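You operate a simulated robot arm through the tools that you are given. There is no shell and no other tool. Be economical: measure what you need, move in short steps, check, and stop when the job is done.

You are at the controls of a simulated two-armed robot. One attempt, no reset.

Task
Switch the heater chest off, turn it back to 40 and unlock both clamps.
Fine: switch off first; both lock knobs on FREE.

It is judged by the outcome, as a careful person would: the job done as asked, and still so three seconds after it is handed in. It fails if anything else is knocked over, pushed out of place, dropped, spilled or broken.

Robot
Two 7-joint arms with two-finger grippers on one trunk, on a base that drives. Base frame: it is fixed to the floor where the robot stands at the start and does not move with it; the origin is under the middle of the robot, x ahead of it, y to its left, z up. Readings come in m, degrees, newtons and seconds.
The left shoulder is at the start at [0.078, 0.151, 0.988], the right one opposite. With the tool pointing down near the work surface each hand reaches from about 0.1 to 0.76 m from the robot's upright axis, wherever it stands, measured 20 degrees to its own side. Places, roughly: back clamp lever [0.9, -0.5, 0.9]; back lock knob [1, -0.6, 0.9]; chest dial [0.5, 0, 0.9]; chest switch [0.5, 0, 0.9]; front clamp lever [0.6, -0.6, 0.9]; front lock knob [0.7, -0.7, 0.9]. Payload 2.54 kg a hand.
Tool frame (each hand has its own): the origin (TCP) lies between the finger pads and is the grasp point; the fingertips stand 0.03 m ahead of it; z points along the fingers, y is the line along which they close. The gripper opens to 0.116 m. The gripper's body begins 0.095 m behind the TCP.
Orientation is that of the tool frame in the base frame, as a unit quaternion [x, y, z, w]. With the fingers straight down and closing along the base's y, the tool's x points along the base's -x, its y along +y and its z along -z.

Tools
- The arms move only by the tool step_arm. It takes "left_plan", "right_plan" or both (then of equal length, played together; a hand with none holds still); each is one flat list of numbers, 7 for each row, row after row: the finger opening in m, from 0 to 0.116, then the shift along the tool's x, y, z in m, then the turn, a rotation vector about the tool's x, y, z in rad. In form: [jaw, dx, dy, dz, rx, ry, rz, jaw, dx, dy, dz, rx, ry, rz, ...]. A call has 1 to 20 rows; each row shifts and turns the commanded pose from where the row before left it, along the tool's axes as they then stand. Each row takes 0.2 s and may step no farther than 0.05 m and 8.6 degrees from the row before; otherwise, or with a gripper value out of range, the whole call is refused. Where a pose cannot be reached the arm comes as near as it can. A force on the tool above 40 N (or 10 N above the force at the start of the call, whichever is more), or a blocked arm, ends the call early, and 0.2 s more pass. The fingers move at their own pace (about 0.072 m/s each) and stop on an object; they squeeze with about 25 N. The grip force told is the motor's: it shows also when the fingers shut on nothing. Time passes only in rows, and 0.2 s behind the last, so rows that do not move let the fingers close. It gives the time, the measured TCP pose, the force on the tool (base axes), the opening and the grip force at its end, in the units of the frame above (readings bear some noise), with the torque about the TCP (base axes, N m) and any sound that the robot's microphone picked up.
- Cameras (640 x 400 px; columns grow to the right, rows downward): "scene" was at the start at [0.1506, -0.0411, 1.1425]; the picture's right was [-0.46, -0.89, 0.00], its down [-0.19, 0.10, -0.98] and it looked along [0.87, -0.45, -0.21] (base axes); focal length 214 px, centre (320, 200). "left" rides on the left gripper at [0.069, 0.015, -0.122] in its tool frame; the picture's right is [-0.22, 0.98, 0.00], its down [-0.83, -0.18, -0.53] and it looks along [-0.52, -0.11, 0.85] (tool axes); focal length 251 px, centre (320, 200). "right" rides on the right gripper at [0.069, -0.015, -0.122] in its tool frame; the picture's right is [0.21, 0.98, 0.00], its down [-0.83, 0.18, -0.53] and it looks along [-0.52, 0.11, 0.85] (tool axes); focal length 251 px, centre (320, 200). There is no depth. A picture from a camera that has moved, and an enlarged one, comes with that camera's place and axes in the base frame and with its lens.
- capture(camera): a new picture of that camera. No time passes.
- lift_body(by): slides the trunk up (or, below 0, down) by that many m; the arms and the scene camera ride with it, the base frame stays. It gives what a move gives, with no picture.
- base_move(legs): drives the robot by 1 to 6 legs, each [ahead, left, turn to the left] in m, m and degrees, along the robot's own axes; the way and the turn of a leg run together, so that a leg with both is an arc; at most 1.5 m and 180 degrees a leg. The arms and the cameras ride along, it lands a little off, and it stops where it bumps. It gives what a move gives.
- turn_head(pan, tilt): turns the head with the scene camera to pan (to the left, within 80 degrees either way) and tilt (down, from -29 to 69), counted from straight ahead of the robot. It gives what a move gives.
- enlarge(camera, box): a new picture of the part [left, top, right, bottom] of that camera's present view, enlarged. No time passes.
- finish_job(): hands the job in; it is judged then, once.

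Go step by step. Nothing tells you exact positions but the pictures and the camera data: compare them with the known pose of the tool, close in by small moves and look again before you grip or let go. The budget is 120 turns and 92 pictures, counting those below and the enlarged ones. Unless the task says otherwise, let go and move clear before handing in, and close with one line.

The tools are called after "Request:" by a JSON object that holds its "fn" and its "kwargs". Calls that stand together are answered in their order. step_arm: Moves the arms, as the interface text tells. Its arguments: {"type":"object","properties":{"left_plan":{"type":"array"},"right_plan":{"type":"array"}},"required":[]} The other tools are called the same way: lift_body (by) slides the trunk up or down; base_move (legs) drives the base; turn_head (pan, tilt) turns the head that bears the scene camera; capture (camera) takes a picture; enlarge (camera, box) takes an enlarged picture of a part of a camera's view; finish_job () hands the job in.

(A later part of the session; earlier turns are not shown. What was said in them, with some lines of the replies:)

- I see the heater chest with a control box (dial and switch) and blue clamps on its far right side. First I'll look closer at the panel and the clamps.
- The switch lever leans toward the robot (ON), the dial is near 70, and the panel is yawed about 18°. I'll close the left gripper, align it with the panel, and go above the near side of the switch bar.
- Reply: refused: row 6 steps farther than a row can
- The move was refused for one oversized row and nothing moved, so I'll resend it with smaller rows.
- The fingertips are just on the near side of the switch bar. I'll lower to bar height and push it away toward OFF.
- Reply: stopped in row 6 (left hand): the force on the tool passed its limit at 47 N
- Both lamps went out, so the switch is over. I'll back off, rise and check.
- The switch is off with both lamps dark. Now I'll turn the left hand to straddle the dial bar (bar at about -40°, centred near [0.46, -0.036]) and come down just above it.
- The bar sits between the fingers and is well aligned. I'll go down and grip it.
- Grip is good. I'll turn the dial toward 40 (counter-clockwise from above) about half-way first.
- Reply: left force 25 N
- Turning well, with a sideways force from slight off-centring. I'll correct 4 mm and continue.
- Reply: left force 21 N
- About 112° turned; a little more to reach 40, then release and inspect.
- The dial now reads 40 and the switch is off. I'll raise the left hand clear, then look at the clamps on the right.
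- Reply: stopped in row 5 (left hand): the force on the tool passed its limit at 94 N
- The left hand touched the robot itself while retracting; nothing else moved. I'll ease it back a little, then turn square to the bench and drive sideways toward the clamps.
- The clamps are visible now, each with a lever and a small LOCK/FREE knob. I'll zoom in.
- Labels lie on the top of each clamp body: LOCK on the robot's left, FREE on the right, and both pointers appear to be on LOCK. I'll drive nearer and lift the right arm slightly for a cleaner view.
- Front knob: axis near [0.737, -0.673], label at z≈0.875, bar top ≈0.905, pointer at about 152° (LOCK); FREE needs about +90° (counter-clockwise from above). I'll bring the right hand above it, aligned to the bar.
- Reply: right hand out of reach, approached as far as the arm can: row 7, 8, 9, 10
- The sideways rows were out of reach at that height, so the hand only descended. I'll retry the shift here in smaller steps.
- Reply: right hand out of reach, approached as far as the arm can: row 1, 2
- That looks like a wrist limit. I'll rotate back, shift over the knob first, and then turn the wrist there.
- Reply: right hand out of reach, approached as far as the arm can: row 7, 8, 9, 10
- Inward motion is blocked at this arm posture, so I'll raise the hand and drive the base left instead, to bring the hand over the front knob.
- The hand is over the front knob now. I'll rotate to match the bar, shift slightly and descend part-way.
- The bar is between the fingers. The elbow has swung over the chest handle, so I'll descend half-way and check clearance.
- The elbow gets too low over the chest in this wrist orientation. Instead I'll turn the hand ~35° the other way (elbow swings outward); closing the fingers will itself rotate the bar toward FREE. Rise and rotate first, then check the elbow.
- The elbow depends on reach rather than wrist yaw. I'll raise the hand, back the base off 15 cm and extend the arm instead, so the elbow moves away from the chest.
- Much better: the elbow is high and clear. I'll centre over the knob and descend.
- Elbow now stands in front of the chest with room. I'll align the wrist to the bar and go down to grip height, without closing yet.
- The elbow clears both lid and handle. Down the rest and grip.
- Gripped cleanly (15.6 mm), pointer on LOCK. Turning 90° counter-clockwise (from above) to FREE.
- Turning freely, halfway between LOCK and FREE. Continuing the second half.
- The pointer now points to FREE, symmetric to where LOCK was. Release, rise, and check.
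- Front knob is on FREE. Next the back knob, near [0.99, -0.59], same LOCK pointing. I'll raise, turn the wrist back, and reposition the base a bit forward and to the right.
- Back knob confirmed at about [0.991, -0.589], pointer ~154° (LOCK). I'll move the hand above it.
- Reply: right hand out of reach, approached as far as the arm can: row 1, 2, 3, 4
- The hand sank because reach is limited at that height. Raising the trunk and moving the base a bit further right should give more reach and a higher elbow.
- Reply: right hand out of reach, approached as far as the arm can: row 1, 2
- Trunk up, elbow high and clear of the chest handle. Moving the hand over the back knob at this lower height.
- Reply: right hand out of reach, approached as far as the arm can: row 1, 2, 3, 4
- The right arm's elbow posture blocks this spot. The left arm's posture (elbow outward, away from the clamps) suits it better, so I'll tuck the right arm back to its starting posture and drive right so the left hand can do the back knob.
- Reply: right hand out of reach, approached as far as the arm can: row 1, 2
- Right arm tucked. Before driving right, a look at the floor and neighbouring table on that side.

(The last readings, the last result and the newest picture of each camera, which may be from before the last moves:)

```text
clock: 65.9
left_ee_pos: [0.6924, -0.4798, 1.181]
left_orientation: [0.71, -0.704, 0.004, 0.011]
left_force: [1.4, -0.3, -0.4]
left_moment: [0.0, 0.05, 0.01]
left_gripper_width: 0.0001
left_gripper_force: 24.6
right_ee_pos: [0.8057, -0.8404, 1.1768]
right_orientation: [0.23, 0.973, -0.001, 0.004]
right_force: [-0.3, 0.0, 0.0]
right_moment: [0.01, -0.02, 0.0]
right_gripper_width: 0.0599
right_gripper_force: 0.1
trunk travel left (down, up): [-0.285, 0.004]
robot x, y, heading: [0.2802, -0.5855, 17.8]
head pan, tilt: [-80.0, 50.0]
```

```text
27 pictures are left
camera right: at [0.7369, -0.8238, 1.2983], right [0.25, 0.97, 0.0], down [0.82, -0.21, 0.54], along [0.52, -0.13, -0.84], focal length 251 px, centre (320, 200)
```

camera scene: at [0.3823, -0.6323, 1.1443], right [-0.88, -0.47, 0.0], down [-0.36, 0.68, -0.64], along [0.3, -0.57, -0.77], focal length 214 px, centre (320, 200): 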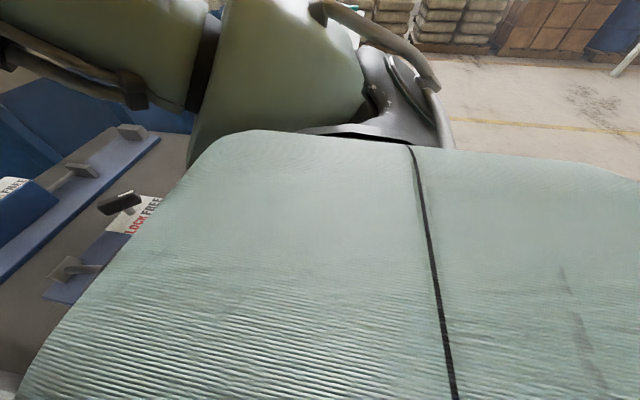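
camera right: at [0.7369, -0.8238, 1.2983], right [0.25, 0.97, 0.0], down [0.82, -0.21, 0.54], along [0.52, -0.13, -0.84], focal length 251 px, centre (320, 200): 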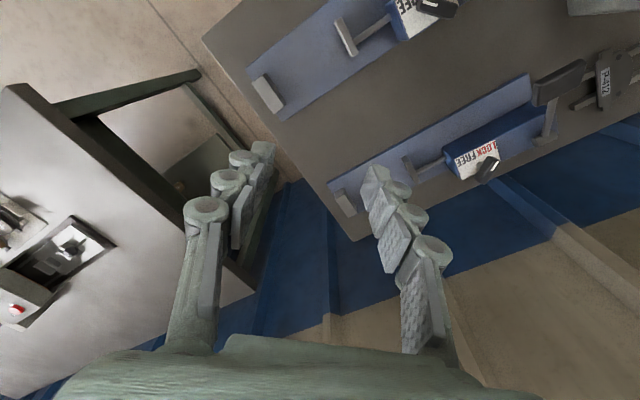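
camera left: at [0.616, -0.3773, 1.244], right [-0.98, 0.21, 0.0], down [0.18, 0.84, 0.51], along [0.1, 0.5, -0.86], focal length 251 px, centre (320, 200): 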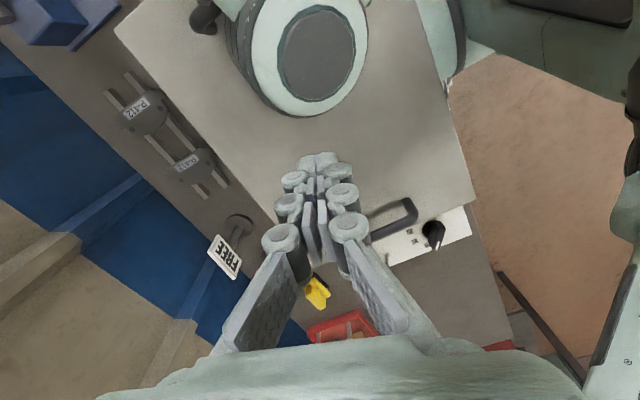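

The neighbouring table is well beyond (y offset past −1.5 along the bench), so driving 22 cm right is safe. Then I'll turn the left wrist to match the back knob's bar.

Request:
{"fn": "base_move", "kwargs": {"legs": [[0, -0.22, 0]]}}

Request:
{"fn": "step_arm", "kwargs": {"left_plan": [0.06, 0, 0, 0, 0, 0, 0.146, 0.06, 0, 0, 0, 0, 0, 0.146, 0.06, 0, 0, 0, 0, 0, 0.146, 0.06, 0, 0, 0, 0, 0, 0.146, 0.06, 0, 0, 0, 0, 0, 0.146, 0.06, 0, 0, 0, 0, 0, 0.146, 0.06, 0, 0, 0, 0, 0, 0.146, 0.06, 0, 0, 0, 0, 0, 0.146, 0.06, 0, 0, 0, 0, 0, 0.146, 0.06, 0, 0, 0, 0, 0, 0.146, 0.06, 0, 0, 0, 0, 0, 0.146, 0.06, 0, 0, 0, 0, 0, 0.146, 0.06, 0, 0, 0, 0, 0, 0.146, 0.06, 0, 0, 0, 0, 0, 0.146, 0.06, 0, 0, 0, 0, 0, 0]}}

Request:
{"fn": "turn_head", "kwargs": {"pan": -5, "tilt": 30}}

Request:
{"fn": "capture", "kwargs": {"camera": "scene"}}

Request:
{"fn": "capture", "kwargs": {"camera": "left"}}

```text
clock: 68.6
left_ee_pos: [0.7601, -0.6861, 1.1812]
left_orientation: [0.709, -0.705, 0.004, 0.01]
left_force: [0.3, 0.2, -0.6]
left_moment: [-0.01, 0.01, 0.0]
left_gripper_width: 0.0
left_gripper_force: 24.5
right_ee_pos: [0.8728, -1.0461, 1.1772]
right_orientation: [0.23, 0.973, 0.0, 0.005]
right_force: [-0.2, 0.4, 0.1]
right_moment: [0.01, 0.01, 0.0]
right_gripper_width: 0.0599
right_gripper_force: 0.1
trunk travel left (down, up): [-0.285, 0.004]
robot x, y, heading: [0.3505, -0.7953, 17.7]
head pan, tilt: [-80.0, 50.0]
```

```text
clock: 71.8
left_ee_pos: [0.7594, -0.6846, 1.1814]
left_orientation: [0.232, 0.973, -0.011, -0.002]
left_force: [-0.2, -0.1, 0.2]
left_moment: [-0.02, 0.03, 0.02]
left_gripper_width: 0.06
left_gripper_force: 0.1
right_ee_pos: [0.8729, -1.0471, 1.1761]
right_orientation: [0.23, 0.973, 0.0, 0.004]
right_force: [0.7, -0.4, 0.0]
right_moment: [0.0, -0.02, -0.02]
right_gripper_width: 0.0598
right_gripper_force: 0.1
trunk travel left (down, up): [-0.285, 0.004]
robot x, y, heading: [0.3516, -0.7915, 18.0]
head pan, tilt: [-80.0, 50.0]
```

```text
clock: 73.3
left_ee_pos: [0.7592, -0.6847, 1.1801]
left_orientation: [0.231, 0.973, -0.011, -0.002]
left_force: [0.9, -0.3, 0.6]
left_moment: [-0.03, -0.02, 0.02]
left_gripper_width: 0.0599
left_gripper_force: 0.0
right_ee_pos: [0.8714, -1.0478, 1.1761]
right_orientation: [0.23, 0.973, 0.0, 0.004]
right_force: [-0.1, -0.1, 0.2]
right_moment: [0.02, 0.0, 0.0]
right_gripper_width: 0.06
right_gripper_force: 0.1
trunk travel left (down, up): [-0.285, 0.004]
robot x, y, heading: [0.3492, -0.7905, 18.0]
head pan, tilt: [-5.0, 30.0]
```

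```text
26 pictures are left
camera scene: at [0.501, -0.7501, 1.1738], right [0.22, -0.97, 0.0], down [-0.49, -0.11, -0.87], along [0.84, 0.19, -0.5], focal length 214 px, centre (320, 200)
```

scene: 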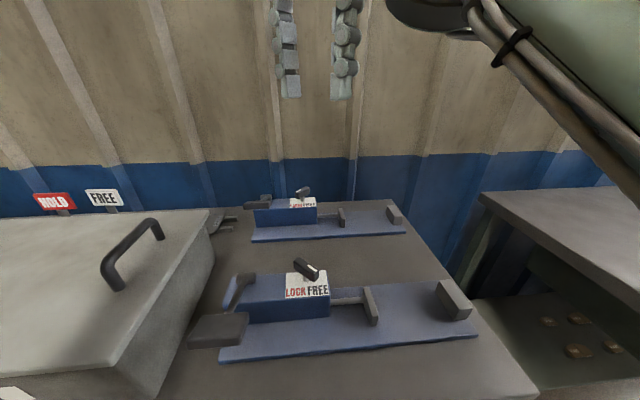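

```text
25 pictures are left
camera left: at [0.7064, -0.6371, 1.302], right [0.63, 0.77, -0.02], down [0.66, -0.52, 0.54], along [0.41, -0.36, -0.84], focal length 251 px, centre (320, 200)
```

left: 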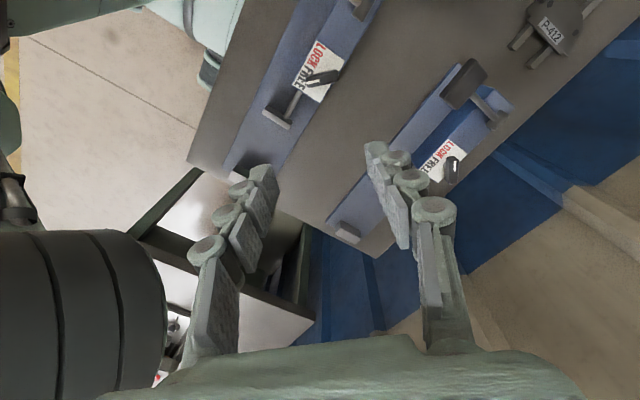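

The left hand is free and the way is clear. Moving it toward the back knob while descending gently.

Request:
{"fn": "step_arm", "kwargs": {"left_plan": [0.06, -0.0272, 0.0317, 0.02, 0, 0, 0, 0.06, -0.0272, 0.0317, 0.02, 0, 0, 0, 0.06, -0.0272, 0.0317, 0.02, 0, 0, 0, 0.06, -0.0272, 0.0317, 0.02, 0, 0, 0, 0.06, -0.0272, 0.0317, 0.02, 0, 0, 0, 0.06, -0.027, 0.0317, 0.02, 0, 0, 0, 0.06, 0, 0, 0, 0, 0, 0]}}

Request:
{"fn": "capture", "kwargs": {"camera": "scene"}}

Request:
{"fn": "capture", "kwargs": {"camera": "left"}}

```text
clock: 74.9
left_ee_pos: [0.9345, -0.6124, 1.0706]
left_orientation: [0.231, 0.973, -0.012, -0.001]
left_force: [0.2, -0.5, -1.3]
left_moment: [-0.02, -0.02, -0.02]
left_gripper_width: 0.0599
left_gripper_force: 0.1
left hand out of reach, approached as far as the arm can: row 5, 6
right_ee_pos: [0.8716, -1.0477, 1.1771]
right_orientation: [0.23, 0.973, 0.0, 0.005]
right_force: [-0.2, 0.1, 1.0]
right_moment: [-0.01, 0.0, 0.0]
right_gripper_width: 0.0602
right_gripper_force: 0.1
trunk travel left (down, up): [-0.285, 0.004]
robot x, y, heading: [0.3468, -0.7899, 17.8]
head pan, tilt: [-5.0, 30.0]
```

```text
24 pictures are left
camera scene: at [0.5008, -0.7501, 1.1739], right [0.22, -0.97, 0.0], down [-0.49, -0.11, -0.87], along [0.84, 0.19, -0.5], focal length 214 px, centre (320, 200)
```

scene: 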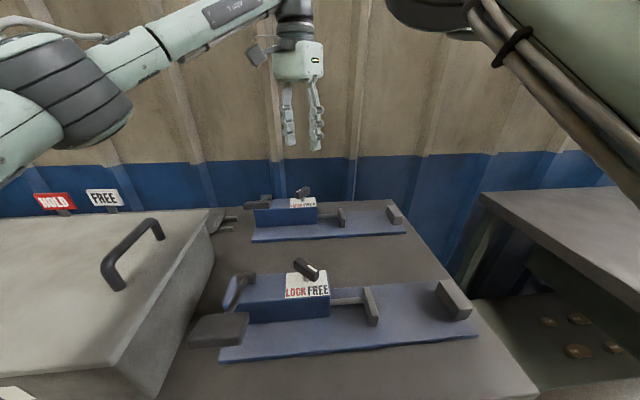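

```text
23 pictures are left
camera left: at [0.881, -0.5649, 1.1924], right [0.63, 0.78, -0.02], down [0.66, -0.52, 0.54], along [0.41, -0.36, -0.84], focal length 251 px, centre (320, 200)
```

left: 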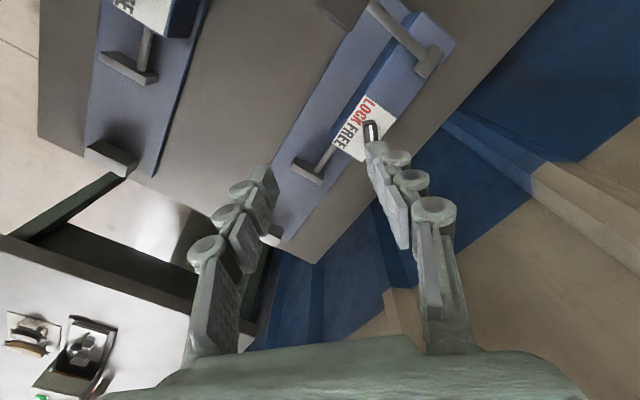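

Close, but the left elbow would come down over the chest handle from here. Turning the robot 25° clockwise and shifting left puts that elbow behind the chest with the upper arm clear of the handle.

Request:
{"fn": "base_move", "kwargs": {"legs": [[0, 0, -25], [-0.057, 0.278, 0]]}}

Request:
{"fn": "capture", "kwargs": {"camera": "scene"}}

Request:
{"fn": "capture", "kwargs": {"camera": "left"}}

```text
clock: 76.0
left_ee_pos: [0.9426, -0.6571, 1.071]
left_orientation: [0.267, 0.964, -0.011, -0.002]
left_force: [-0.9, 0.2, -1.0]
left_moment: [0.0, -0.03, 0.01]
left_gripper_width: 0.06
left_gripper_force: 0.0
right_ee_pos: [0.8474, -1.0838, 1.1761]
right_orientation: [0.267, 0.964, -0.001, 0.004]
right_force: [0.5, 0.5, 0.4]
right_moment: [0.0, -0.02, 0.0]
right_gripper_width: 0.0601
right_gripper_force: 0.1
trunk travel left (down, up): [-0.285, 0.004]
robot x, y, heading: [0.3431, -0.7887, 13.4]
head pan, tilt: [-5.0, 30.0]
stopped in leg 1: the robot was blocked; the commanded pose is now the measured one
```

```text
22 pictures are left
camera scene: at [0.4998, -0.7601, 1.1738], right [0.15, -0.99, 0.0], down [-0.49, -0.08, -0.87], along [0.86, 0.13, -0.5], focal length 214 px, centre (320, 200)
```

scene: 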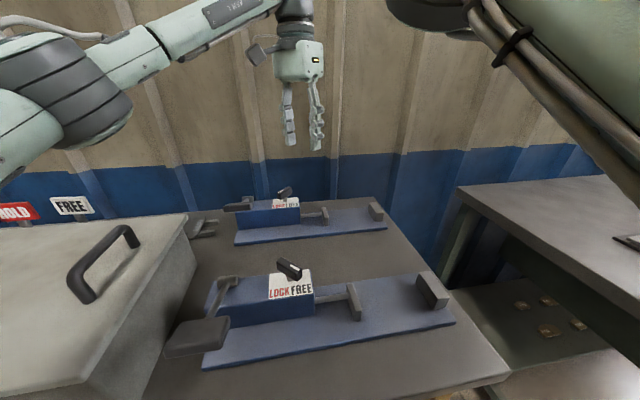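

```text
21 pictures are left
camera left: at [0.8926, -0.6044, 1.1925], right [0.69, 0.73, -0.02], down [0.62, -0.57, 0.54], along [0.38, -0.39, -0.84], focal length 251 px, centre (320, 200)
```

left: 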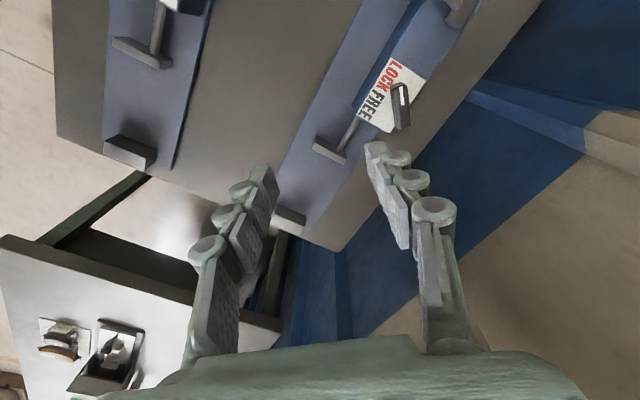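

The base touched the bench edge, so that turn isn't possible. I'll back off slightly, return square to the bench, and test whether a different wrist yaw lets the left arm extend further.

Request:
{"fn": "base_move", "kwargs": {"legs": [[-0.02, 0, 0], [0, 0, 4.6]]}}

Request:
{"fn": "step_arm", "kwargs": {"left_plan": [0.06, 0, 0, 0, 0, 0, -0.134, 0.06, 0, 0, 0, 0, 0, -0.134, 0.06, 0, 0, 0, 0, 0, -0.134, 0.06, 0, 0, 0, 0, 0, -0.134, 0.06, 0, 0, 0, 0, 0, -0.134, 0.06, -0.03, 0, 0, 0, 0, 0, 0.06, -0.03, 0, 0, 0, 0, 0, 0.06, 0, 0, 0, 0, 0, 0]}}

Request:
{"fn": "capture", "kwargs": {"camera": "scene"}}

```text
clock: 77.3
left_ee_pos: [0.9111, -0.6119, 1.0718]
left_orientation: [0.228, 0.973, -0.011, -0.001]
left_force: [0.2, 0.0, 1.1]
left_moment: [-0.04, 0.01, 0.02]
left_gripper_width: 0.0601
left_gripper_force: 0.1
right_ee_pos: [0.8501, -1.0484, 1.176]
right_orientation: [0.228, 0.974, 0.0, 0.004]
right_force: [0.3, -0.2, 0.6]
right_moment: [-0.04, 0.0, -0.02]
right_gripper_width: 0.06
right_gripper_force: 0.0
trunk travel left (down, up): [-0.285, 0.004]
robot x, y, heading: [0.3241, -0.797, 18.6]
head pan, tilt: [-5.0, 30.0]
```

```text
clock: 79.1
left_ee_pos: [0.9682, -0.5992, 1.0717]
left_orientation: [-0.104, 0.995, -0.011, -0.004]
left_force: [0.8, 0.9, -0.3]
left_moment: [0.0, -0.01, 0.04]
left_gripper_width: 0.06
left_gripper_force: 0.1
right_ee_pos: [0.8496, -1.047, 1.1777]
right_orientation: [0.228, 0.974, 0.0, 0.005]
right_force: [0.9, 1.1, -0.6]
right_moment: [-0.01, 0.0, -0.04]
right_gripper_width: 0.0601
right_gripper_force: 0.1
trunk travel left (down, up): [-0.285, 0.004]
robot x, y, heading: [0.3249, -0.7958, 17.9]
head pan, tilt: [-5.0, 30.0]
```

```text
20 pictures are left
camera scene: at [0.4771, -0.7519, 1.1738], right [0.23, -0.97, 0.0], down [-0.49, -0.12, -0.87], along [0.84, 0.2, -0.5], focal length 214 px, centre (320, 200)
```

scene: 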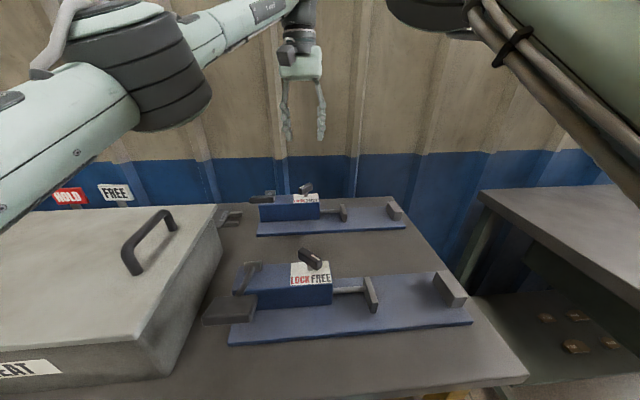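

With this yaw the left arm extends fully and the elbow swings toward the gap beside the chest. I'll shift the base 5 cm right to clear the handle more, move the hand over the knob and descend a little.

Request:
{"fn": "base_move", "kwargs": {"legs": [[0, -0.05, 0]]}}

Request:
{"fn": "step_arm", "kwargs": {"left_plan": [0.06, -0.008, 0.026, 0.02, 0, 0, 0, 0.06, -0.009, 0.026, 0.02, 0, 0, 0, 0.06, 0, 0, 0.03, 0, 0, 0, 0.06, 0, 0, 0, 0, 0, 0]}}

Request:
{"fn": "capture", "kwargs": {"camera": "scene"}}

Request:
{"fn": "capture", "kwargs": {"camera": "left"}}

```text
clock: 80.2
left_ee_pos: [0.9748, -0.625, 1.0714]
left_orientation: [-0.106, 0.994, -0.009, -0.005]
left_force: [-0.2, -0.1, 0.7]
left_moment: [-0.04, -0.02, 0.03]
left_gripper_width: 0.0599
left_gripper_force: 0.1
right_ee_pos: [0.859, -1.0728, 1.1765]
right_orientation: [0.226, 0.974, -0.001, 0.004]
right_force: [0.3, 0.0, 0.1]
right_moment: [-0.04, -0.02, -0.02]
right_gripper_width: 0.06
right_gripper_force: 0.0
trunk travel left (down, up): [-0.285, 0.004]
robot x, y, heading: [0.3312, -0.8244, 18.8]
head pan, tilt: [-5.0, 30.0]
stopped in leg 1: the robot was blocked; the commanded pose is now the measured one
```

```text
clock: 81.2
left_ee_pos: [0.9796, -0.5735, 1.0006]
left_orientation: [-0.107, 0.994, -0.011, -0.004]
left_force: [-0.2, 0.0, -0.8]
left_moment: [-0.03, -0.01, 0.02]
left_gripper_width: 0.0601
left_gripper_force: 0.1
right_ee_pos: [0.8597, -1.0729, 1.1756]
right_orientation: [0.225, 0.974, 0.0, 0.003]
right_force: [0.9, 0.7, -0.5]
right_moment: [0.02, -0.02, -0.02]
right_gripper_width: 0.0602
right_gripper_force: 0.0
trunk travel left (down, up): [-0.285, 0.004]
robot x, y, heading: [0.3306, -0.8249, 18.8]
head pan, tilt: [-5.0, 30.0]
```

```text
19 pictures are left
camera scene: at [0.4842, -0.7792, 1.1739], right [0.24, -0.97, 0.0], down [-0.49, -0.12, -0.87], along [0.84, 0.2, -0.5], focal length 214 px, centre (320, 200)
```

scene: 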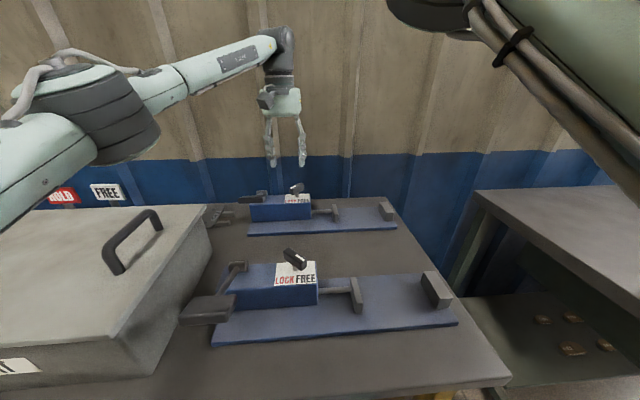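

```text
18 pictures are left
camera left: at [0.9094, -0.5696, 1.1221], right [0.0, 1.0, -0.02], down [0.85, 0.01, 0.53], along [0.53, -0.02, -0.85], focal length 251 px, centre (320, 200)
```

left: 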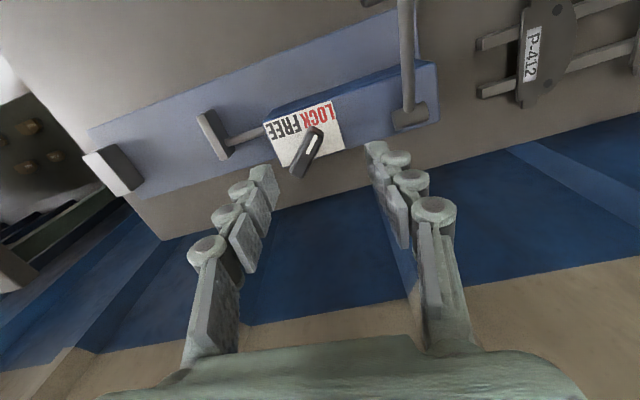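

The bench leg blocks going right, and going left with the hand reaching inward actually keeps the elbow over the gap. I'll shift the base 5 cm left and 2 cm ahead, then re-centre the hand.

Request:
{"fn": "base_move", "kwargs": {"legs": [[0, 0.055, 0], [0.018, 0, 0]]}}

Request:
{"fn": "step_arm", "kwargs": {"left_plan": [0.06, 0.0033, -0.034, 0, 0, 0, 0.07, 0.06, 0.0033, -0.034, 0, 0, 0, 0.07, 0.06, 0, 0, 0, 0, 0, 0]}}

Request:
{"fn": "capture", "kwargs": {"camera": "scene"}}

Request:
{"fn": "capture", "kwargs": {"camera": "left"}}

```text
clock: 82.8
left_ee_pos: [0.9808, -0.5158, 0.9992]
left_orientation: [-0.107, 0.994, -0.011, -0.005]
left_force: [1.5, -0.4, -0.5]
left_moment: [-0.03, 0.0, -0.01]
left_gripper_width: 0.0602
left_gripper_force: 0.1
right_ee_pos: [0.8596, -1.015, 1.1741]
right_orientation: [0.226, 0.974, 0.0, 0.004]
right_force: [0.2, 0.4, -0.2]
right_moment: [-0.03, 0.04, 0.0]
right_gripper_width: 0.0601
right_gripper_force: 0.1
trunk travel left (down, up): [-0.285, 0.004]
robot x, y, heading: [0.3326, -0.7644, 18.6]
head pan, tilt: [-5.0, 30.0]
```

```text
clock: 83.5
left_ee_pos: [0.985, -0.5833, 1.0016]
left_orientation: [-0.036, 0.999, -0.011, -0.003]
left_force: [0.3, 0.7, 0.7]
left_moment: [-0.05, 0.03, -0.01]
left_gripper_width: 0.0601
left_gripper_force: 0.1
right_ee_pos: [0.8579, -1.0138, 1.1757]
right_orientation: [0.226, 0.974, 0.001, 0.003]
right_force: [0.9, 0.5, 0.0]
right_moment: [0.01, -0.01, -0.06]
right_gripper_width: 0.06
right_gripper_force: 0.1
trunk travel left (down, up): [-0.285, 0.004]
robot x, y, heading: [0.3324, -0.7652, 18.7]
head pan, tilt: [-5.0, 30.0]
```

```text
17 pictures are left
camera scene: at [0.4839, -0.7213, 1.1738], right [0.24, -0.97, 0.0], down [-0.49, -0.12, -0.87], along [0.84, 0.2, -0.5], focal length 214 px, centre (320, 200)
```

scene: 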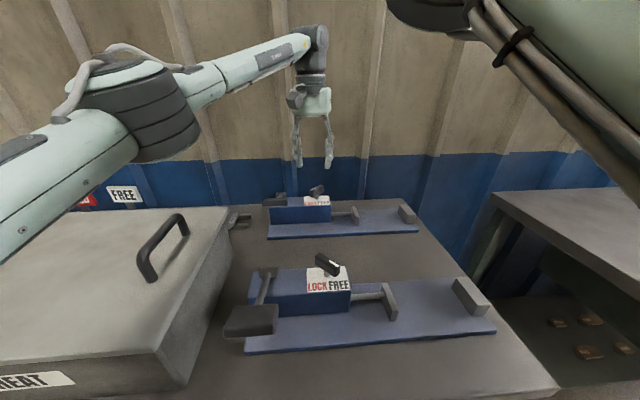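

```text
16 pictures are left
camera left: at [0.9155, -0.5704, 1.1231], right [0.14, 0.99, -0.02], down [0.84, -0.11, 0.53], along [0.52, -0.09, -0.85], focal length 251 px, centre (320, 200)
```

left: 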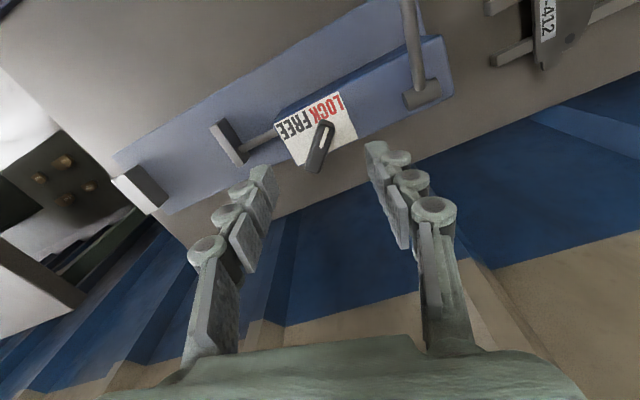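

The elbow is high now and off to the side of the handle. I'll centre over the knob, rotate a bit closer to the bar, and descend part-way.

Request:
{"fn": "step_arm", "kwargs": {"left_plan": [0.06, -0.0067, -0.0042, 0, 0, 0, 0, 0.06, 0, 0, 0.025, 0, 0, 0.12, 0.06, 0, 0, 0.02, 0, 0, 0.12, 0.06, 0, 0, 0, 0, 0, 0]}}

Request:
{"fn": "capture", "kwargs": {"camera": "scene"}}

Request:
{"fn": "capture", "kwargs": {"camera": "left"}}

```text
clock: 84.5
left_ee_pos: [0.9926, -0.5883, 0.9567]
left_orientation: [0.085, 0.996, -0.011, -0.002]
left_force: [-0.2, 0.0, -0.1]
left_moment: [-0.03, -0.01, 0.06]
left_gripper_width: 0.0601
left_gripper_force: 0.0
right_ee_pos: [0.8586, -1.014, 1.1751]
right_orientation: [0.226, 0.974, 0.0, 0.004]
right_force: [-0.3, -0.6, -0.3]
right_moment: [0.0, -0.01, -0.01]
right_gripper_width: 0.0599
right_gripper_force: 0.0
trunk travel left (down, up): [-0.285, 0.004]
robot x, y, heading: [0.335, -0.768, 18.7]
head pan, tilt: [-5.0, 30.0]
```

```text
15 pictures are left
camera scene: at [0.4838, -0.7215, 1.1739], right [0.24, -0.97, 0.0], down [-0.49, -0.12, -0.87], along [0.84, 0.2, -0.5], focal length 214 px, centre (320, 200)
```

scene: 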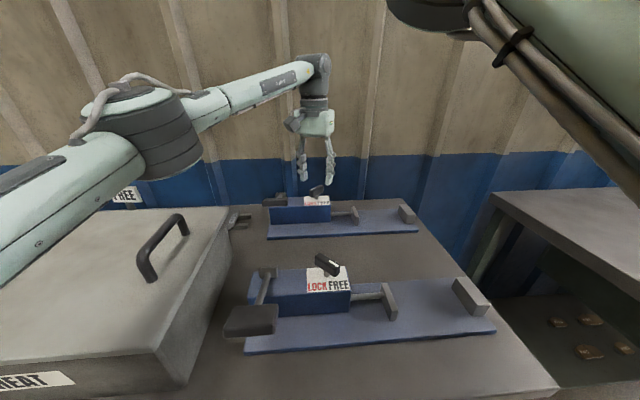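

```text
14 pictures are left
camera left: at [0.9268, -0.559, 1.0781], right [0.38, 0.93, -0.02], down [0.79, -0.31, 0.54], along [0.49, -0.22, -0.84], focal length 251 px, centre (320, 200)
```

left: 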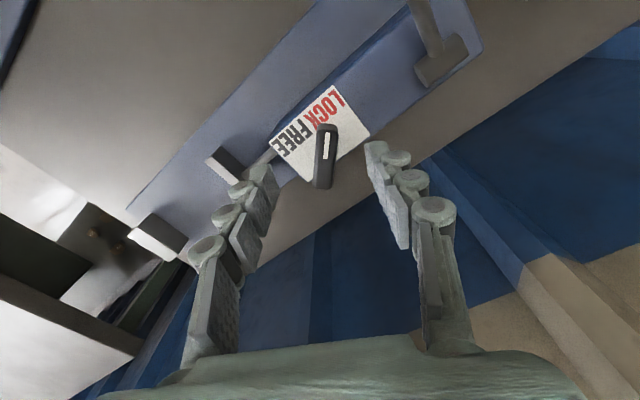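

Aligned within ~16° and centred; elbow clear. Descending to grip height and closing.

Request:
{"fn": "step_arm", "kwargs": {"left_plan": [0.06, 0, 0.002, 0.02, 0, 0, 0, 0.06, 0, 0, 0.021, 0, 0, 0, 0.03, 0, 0, 0, 0, 0, 0, 0.0, 0, 0, 0, 0, 0, 0, 0.0, 0, 0, 0, 0, 0, 0, 0.0, 0, 0, 0, 0, 0, 0]}}

Request:
{"fn": "enlarge", "kwargs": {"camera": "left", "box": [220, 60, 440, 240]}}

Request:
{"fn": "capture", "kwargs": {"camera": "scene"}}

```text
clock: 86.0
left_ee_pos: [0.9908, -0.5865, 0.9166]
left_orientation: [0.084, 0.996, -0.011, -0.003]
left_force: [-2.8, 1.5, -3.2]
left_moment: [0.28, -0.2, -0.04]
left_gripper_width: 0.0154
left_gripper_force: 41.5
right_ee_pos: [0.8584, -1.0159, 1.1755]
right_orientation: [0.225, 0.974, 0.0, 0.004]
right_force: [-0.8, -0.4, -0.7]
right_moment: [0.02, -0.01, 0.02]
right_gripper_width: 0.0597
right_gripper_force: 0.0
trunk travel left (down, up): [-0.285, 0.004]
robot x, y, heading: [0.3311, -0.7682, 19.0]
head pan, tilt: [-5.0, 30.0]
```

```text
2.22 times, centred on (330, 150) of left
camera zoom: at [0.9268, -0.5572, 1.0371], right [0.37, 0.93, -0.02], down [0.79, -0.31, 0.54], along [0.49, -0.22, -0.84], focal length 559 px, centre (298, 311)
```

zoom: 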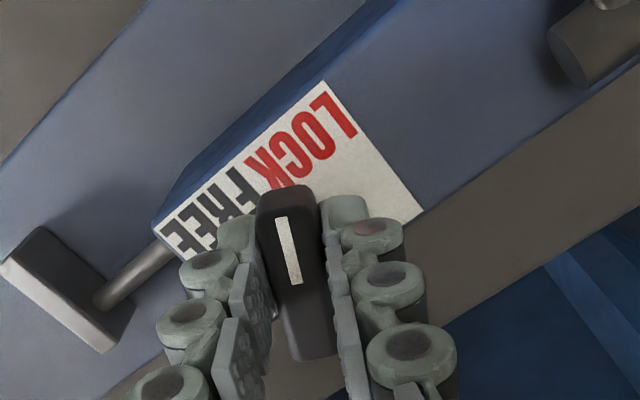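

```text
12 pictures are left
camera scene: at [0.4838, -0.7213, 1.1738], right [0.24, -0.97, 0.0], down [-0.49, -0.12, -0.87], along [0.84, 0.2, -0.5], focal length 214 px, centre (320, 200)
```

scene: 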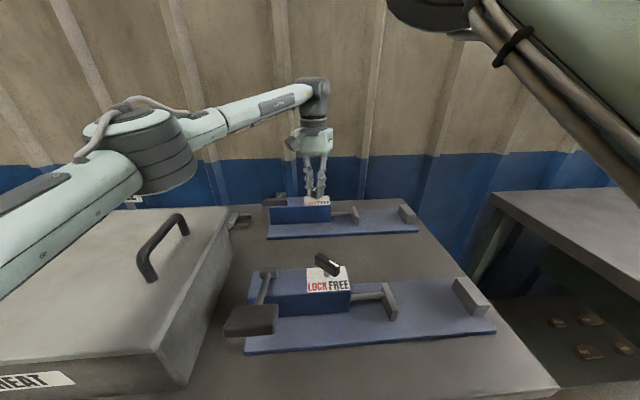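

Gripped; closing already swung the bar to ~170°. Rotating the rest (about 73°) to FREE.

Request:
{"fn": "step_arm", "kwargs": {"left_plan": [0, 0, 0, 0, 0, 0, -0.127, 0, 0, 0, 0, 0, 0, -0.127, 0, 0, 0, 0, 0, 0, -0.127, 0, 0, 0, 0, 0, 0, -0.127, 0, 0, 0, 0, 0, 0, -0.127, 0, 0, 0, 0, 0, 0, -0.127, 0, 0, 0, 0, 0, 0, -0.127, 0, 0, 0, 0, 0, 0, -0.127, 0, 0, 0, 0, 0, 0, -0.127, 0, 0, 0, 0, 0, 0, -0.127]}}

Request:
{"fn": "enlarge", "kwargs": {"camera": "left", "box": [220, 60, 440, 240]}}

```text
clock: 88.2
left_ee_pos: [0.9954, -0.5931, 0.9147]
left_orientation: [-0.523, 0.852, -0.01, -0.007]
left_force: [21.4, -27.3, 1.8]
left_moment: [-0.02, -0.85, -0.17]
left_gripper_width: 0.0157
left_gripper_force: 41.7
right_ee_pos: [0.8614, -1.0183, 1.175]
right_orientation: [0.226, 0.974, 0.001, 0.003]
right_force: [-0.8, -0.2, -0.1]
right_moment: [0.01, 0.01, 0.0]
right_gripper_width: 0.0601
right_gripper_force: 0.1
trunk travel left (down, up): [-0.285, 0.004]
robot x, y, heading: [0.3285, -0.7673, 18.7]
head pan, tilt: [-5.0, 30.0]
```

```text
2.22 times, centred on (330, 150) of left
camera zoom: at [0.9496, -0.6439, 1.0387], right [-0.77, 0.63, -0.02], down [0.54, 0.67, 0.52], along [0.34, 0.39, -0.86], focal length 559 px, centre (298, 311)
```

zoom: 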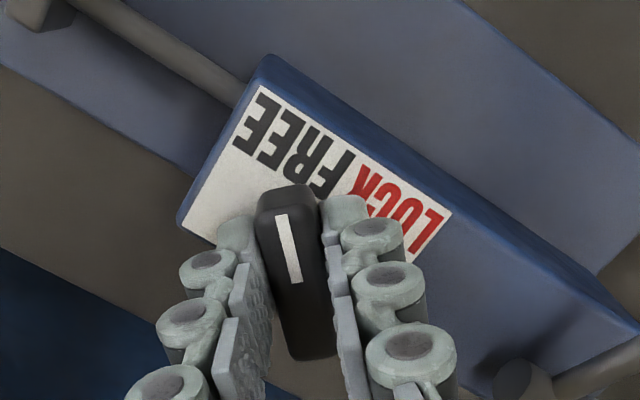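

The bar is at ~243° (FREE). I'll relieve the side load with a 4 mm shift, release, and rise to verify.

Request:
{"fn": "step_arm", "kwargs": {"left_plan": [0, 0, -0.005, 0, 0, 0, 0, 0, 0, 0, 0, 0, 0, 0, 0.04, 0, 0, 0, 0, 0, 0, 0.06, 0, 0, 0, 0, 0, 0, 0.06, 0, 0, -0.03, 0, 0, 0, 0.06, 0, 0, -0.04, 0, 0, 0, 0.06, 0, 0, -0.03, 0, 0, 0]}}

Request:
{"fn": "capture", "kwargs": {"camera": "left"}}

Request:
{"fn": "enlarge", "kwargs": {"camera": "left", "box": [240, 80, 400, 210]}}

```text
clock: 89.8
left_ee_pos: [0.9942, -0.5874, 1.0156]
left_orientation: [-0.523, 0.852, -0.007, -0.008]
left_force: [-0.5, -0.1, -1.0]
left_moment: [-0.02, 0.0, -0.01]
left_gripper_width: 0.0601
left_gripper_force: 0.0
right_ee_pos: [0.8587, -1.0154, 1.176]
right_orientation: [0.226, 0.974, 0.0, 0.004]
right_force: [-0.8, 0.1, -0.3]
right_moment: [0.01, 0.0, 0.0]
right_gripper_width: 0.06
right_gripper_force: 0.1
trunk travel left (down, up): [-0.285, 0.004]
robot x, y, heading: [0.3332, -0.765, 18.5]
head pan, tilt: [-5.0, 30.0]
```

```text
10 pictures are left
camera left: at [0.9505, -0.6396, 1.1387], right [-0.77, 0.63, -0.01], down [0.54, 0.67, 0.52], along [0.33, 0.4, -0.86], focal length 251 px, centre (320, 200)
```

left: 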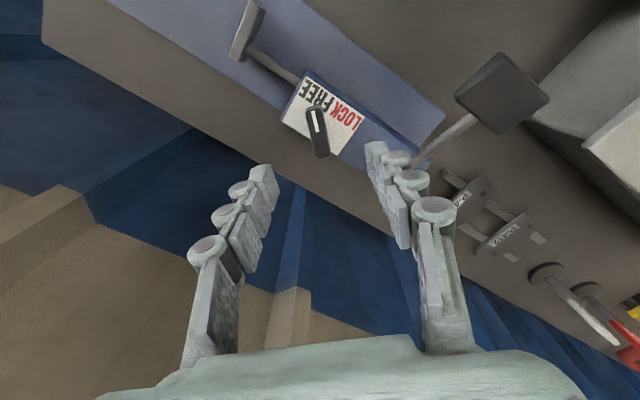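

```text
3.08 times, centred on (320, 145) of left
camera zoom: at [0.9505, -0.6396, 1.1387], right [-0.77, 0.63, -0.01], down [0.54, 0.67, 0.52], along [0.33, 0.4, -0.86], focal length 774 px, centre (320, 369)
```

zoom: 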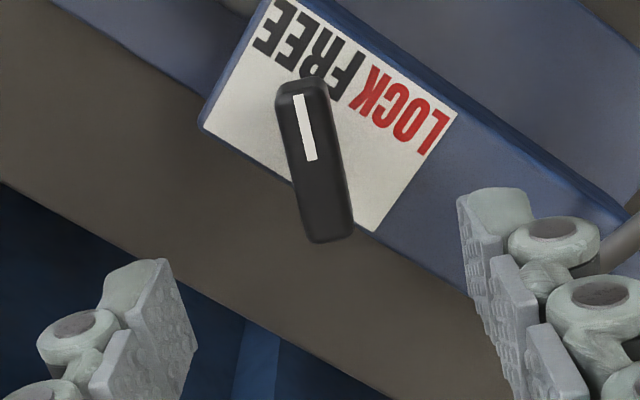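

The back knob points at FREE too (~242°). I'll retract the left hand up and back, then do a final check of the whole bench.

Request:
{"fn": "step_arm", "kwargs": {"left_plan": [0.06, 0.012, 0.012, -0.035, 0, 0, 0, 0.06, 0.015, 0.015, -0.035, 0, 0, 0, 0.06, 0.02, 0.02, -0.03, 0, 0, 0, 0.06, 0.025, 0.025, -0.02, 0, 0, 0, 0.06, 0.03, 0.03, -0.01, 0, 0, 0]}}

Request:
{"fn": "turn_head", "kwargs": {"pan": 10, "tilt": 30}}

Request:
{"fn": "capture", "kwargs": {"camera": "scene"}}

```text
clock: 91.0
left_ee_pos: [0.8594, -0.6288, 1.1482]
left_orientation: [-0.525, 0.851, -0.008, -0.007]
left_force: [-0.8, -0.9, -0.6]
left_moment: [-0.04, 0.01, -0.01]
left_gripper_width: 0.06
left_gripper_force: 0.1
right_ee_pos: [0.858, -1.0156, 1.176]
right_orientation: [0.226, 0.974, -0.001, 0.004]
right_force: [-0.2, -0.1, 0.4]
right_moment: [-0.01, 0.0, -0.02]
right_gripper_width: 0.0599
right_gripper_force: 0.1
trunk travel left (down, up): [-0.285, 0.004]
robot x, y, heading: [0.3313, -0.7655, 18.5]
head pan, tilt: [-5.0, 30.0]
```

```text
clock: 91.7
left_ee_pos: [0.8614, -0.6311, 1.1479]
left_orientation: [-0.524, 0.852, -0.007, -0.009]
left_force: [-0.9, 0.5, 0.0]
left_moment: [-0.02, 0.0, 0.01]
left_gripper_width: 0.0601
left_gripper_force: 0.1
right_ee_pos: [0.8578, -1.0155, 1.1756]
right_orientation: [0.225, 0.974, 0.001, 0.004]
right_force: [0.7, 0.4, -0.6]
right_moment: [-0.02, 0.01, 0.02]
right_gripper_width: 0.06
right_gripper_force: 0.0
trunk travel left (down, up): [-0.285, 0.004]
robot x, y, heading: [0.3295, -0.7681, 18.5]
head pan, tilt: [10.0, 30.0]
```

```text
8 pictures are left
camera scene: at [0.4753, -0.6996, 1.1739], right [0.48, -0.88, 0.0], down [-0.44, -0.24, -0.87], along [0.76, 0.41, -0.5], focal length 214 px, centre (320, 200)
```

scene: 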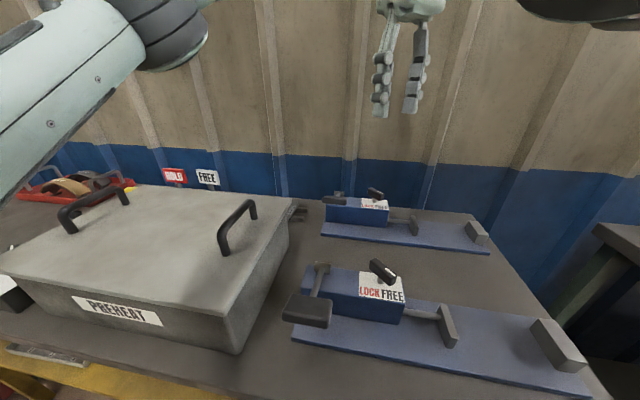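

Request:
{"fn": "enlarge", "kwargs": {"camera": "scene", "box": [320, 170, 440, 310]}}

```text
2.86 times, centred on (380, 240) of scene
camera zoom: at [0.4753, -0.6996, 1.1739], right [0.48, -0.88, 0.0], down [-0.44, -0.24, -0.87], along [0.76, 0.41, -0.5], focal length 613 px, centre (149, 86)
```

zoom: 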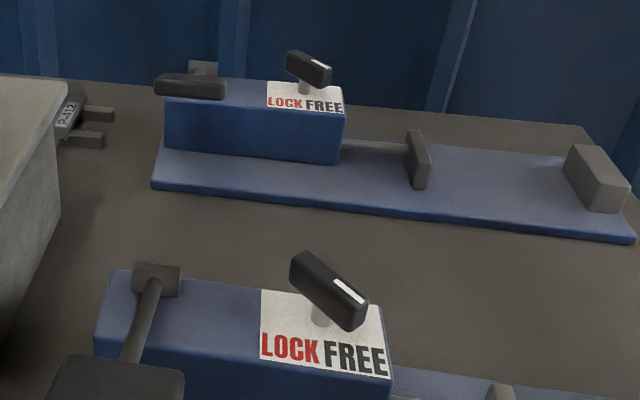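

Both pointers are on FREE, the levers are untouched, nothing on the bench has been displaced, and both hands are clear. Handing in.

Request:
{"fn": "finish_job", "kwargs": {}}

```text
The job is handed in.
```

The heater chest is switched off, its dial is back at 40, and both clamp lock knobs are on FREE.
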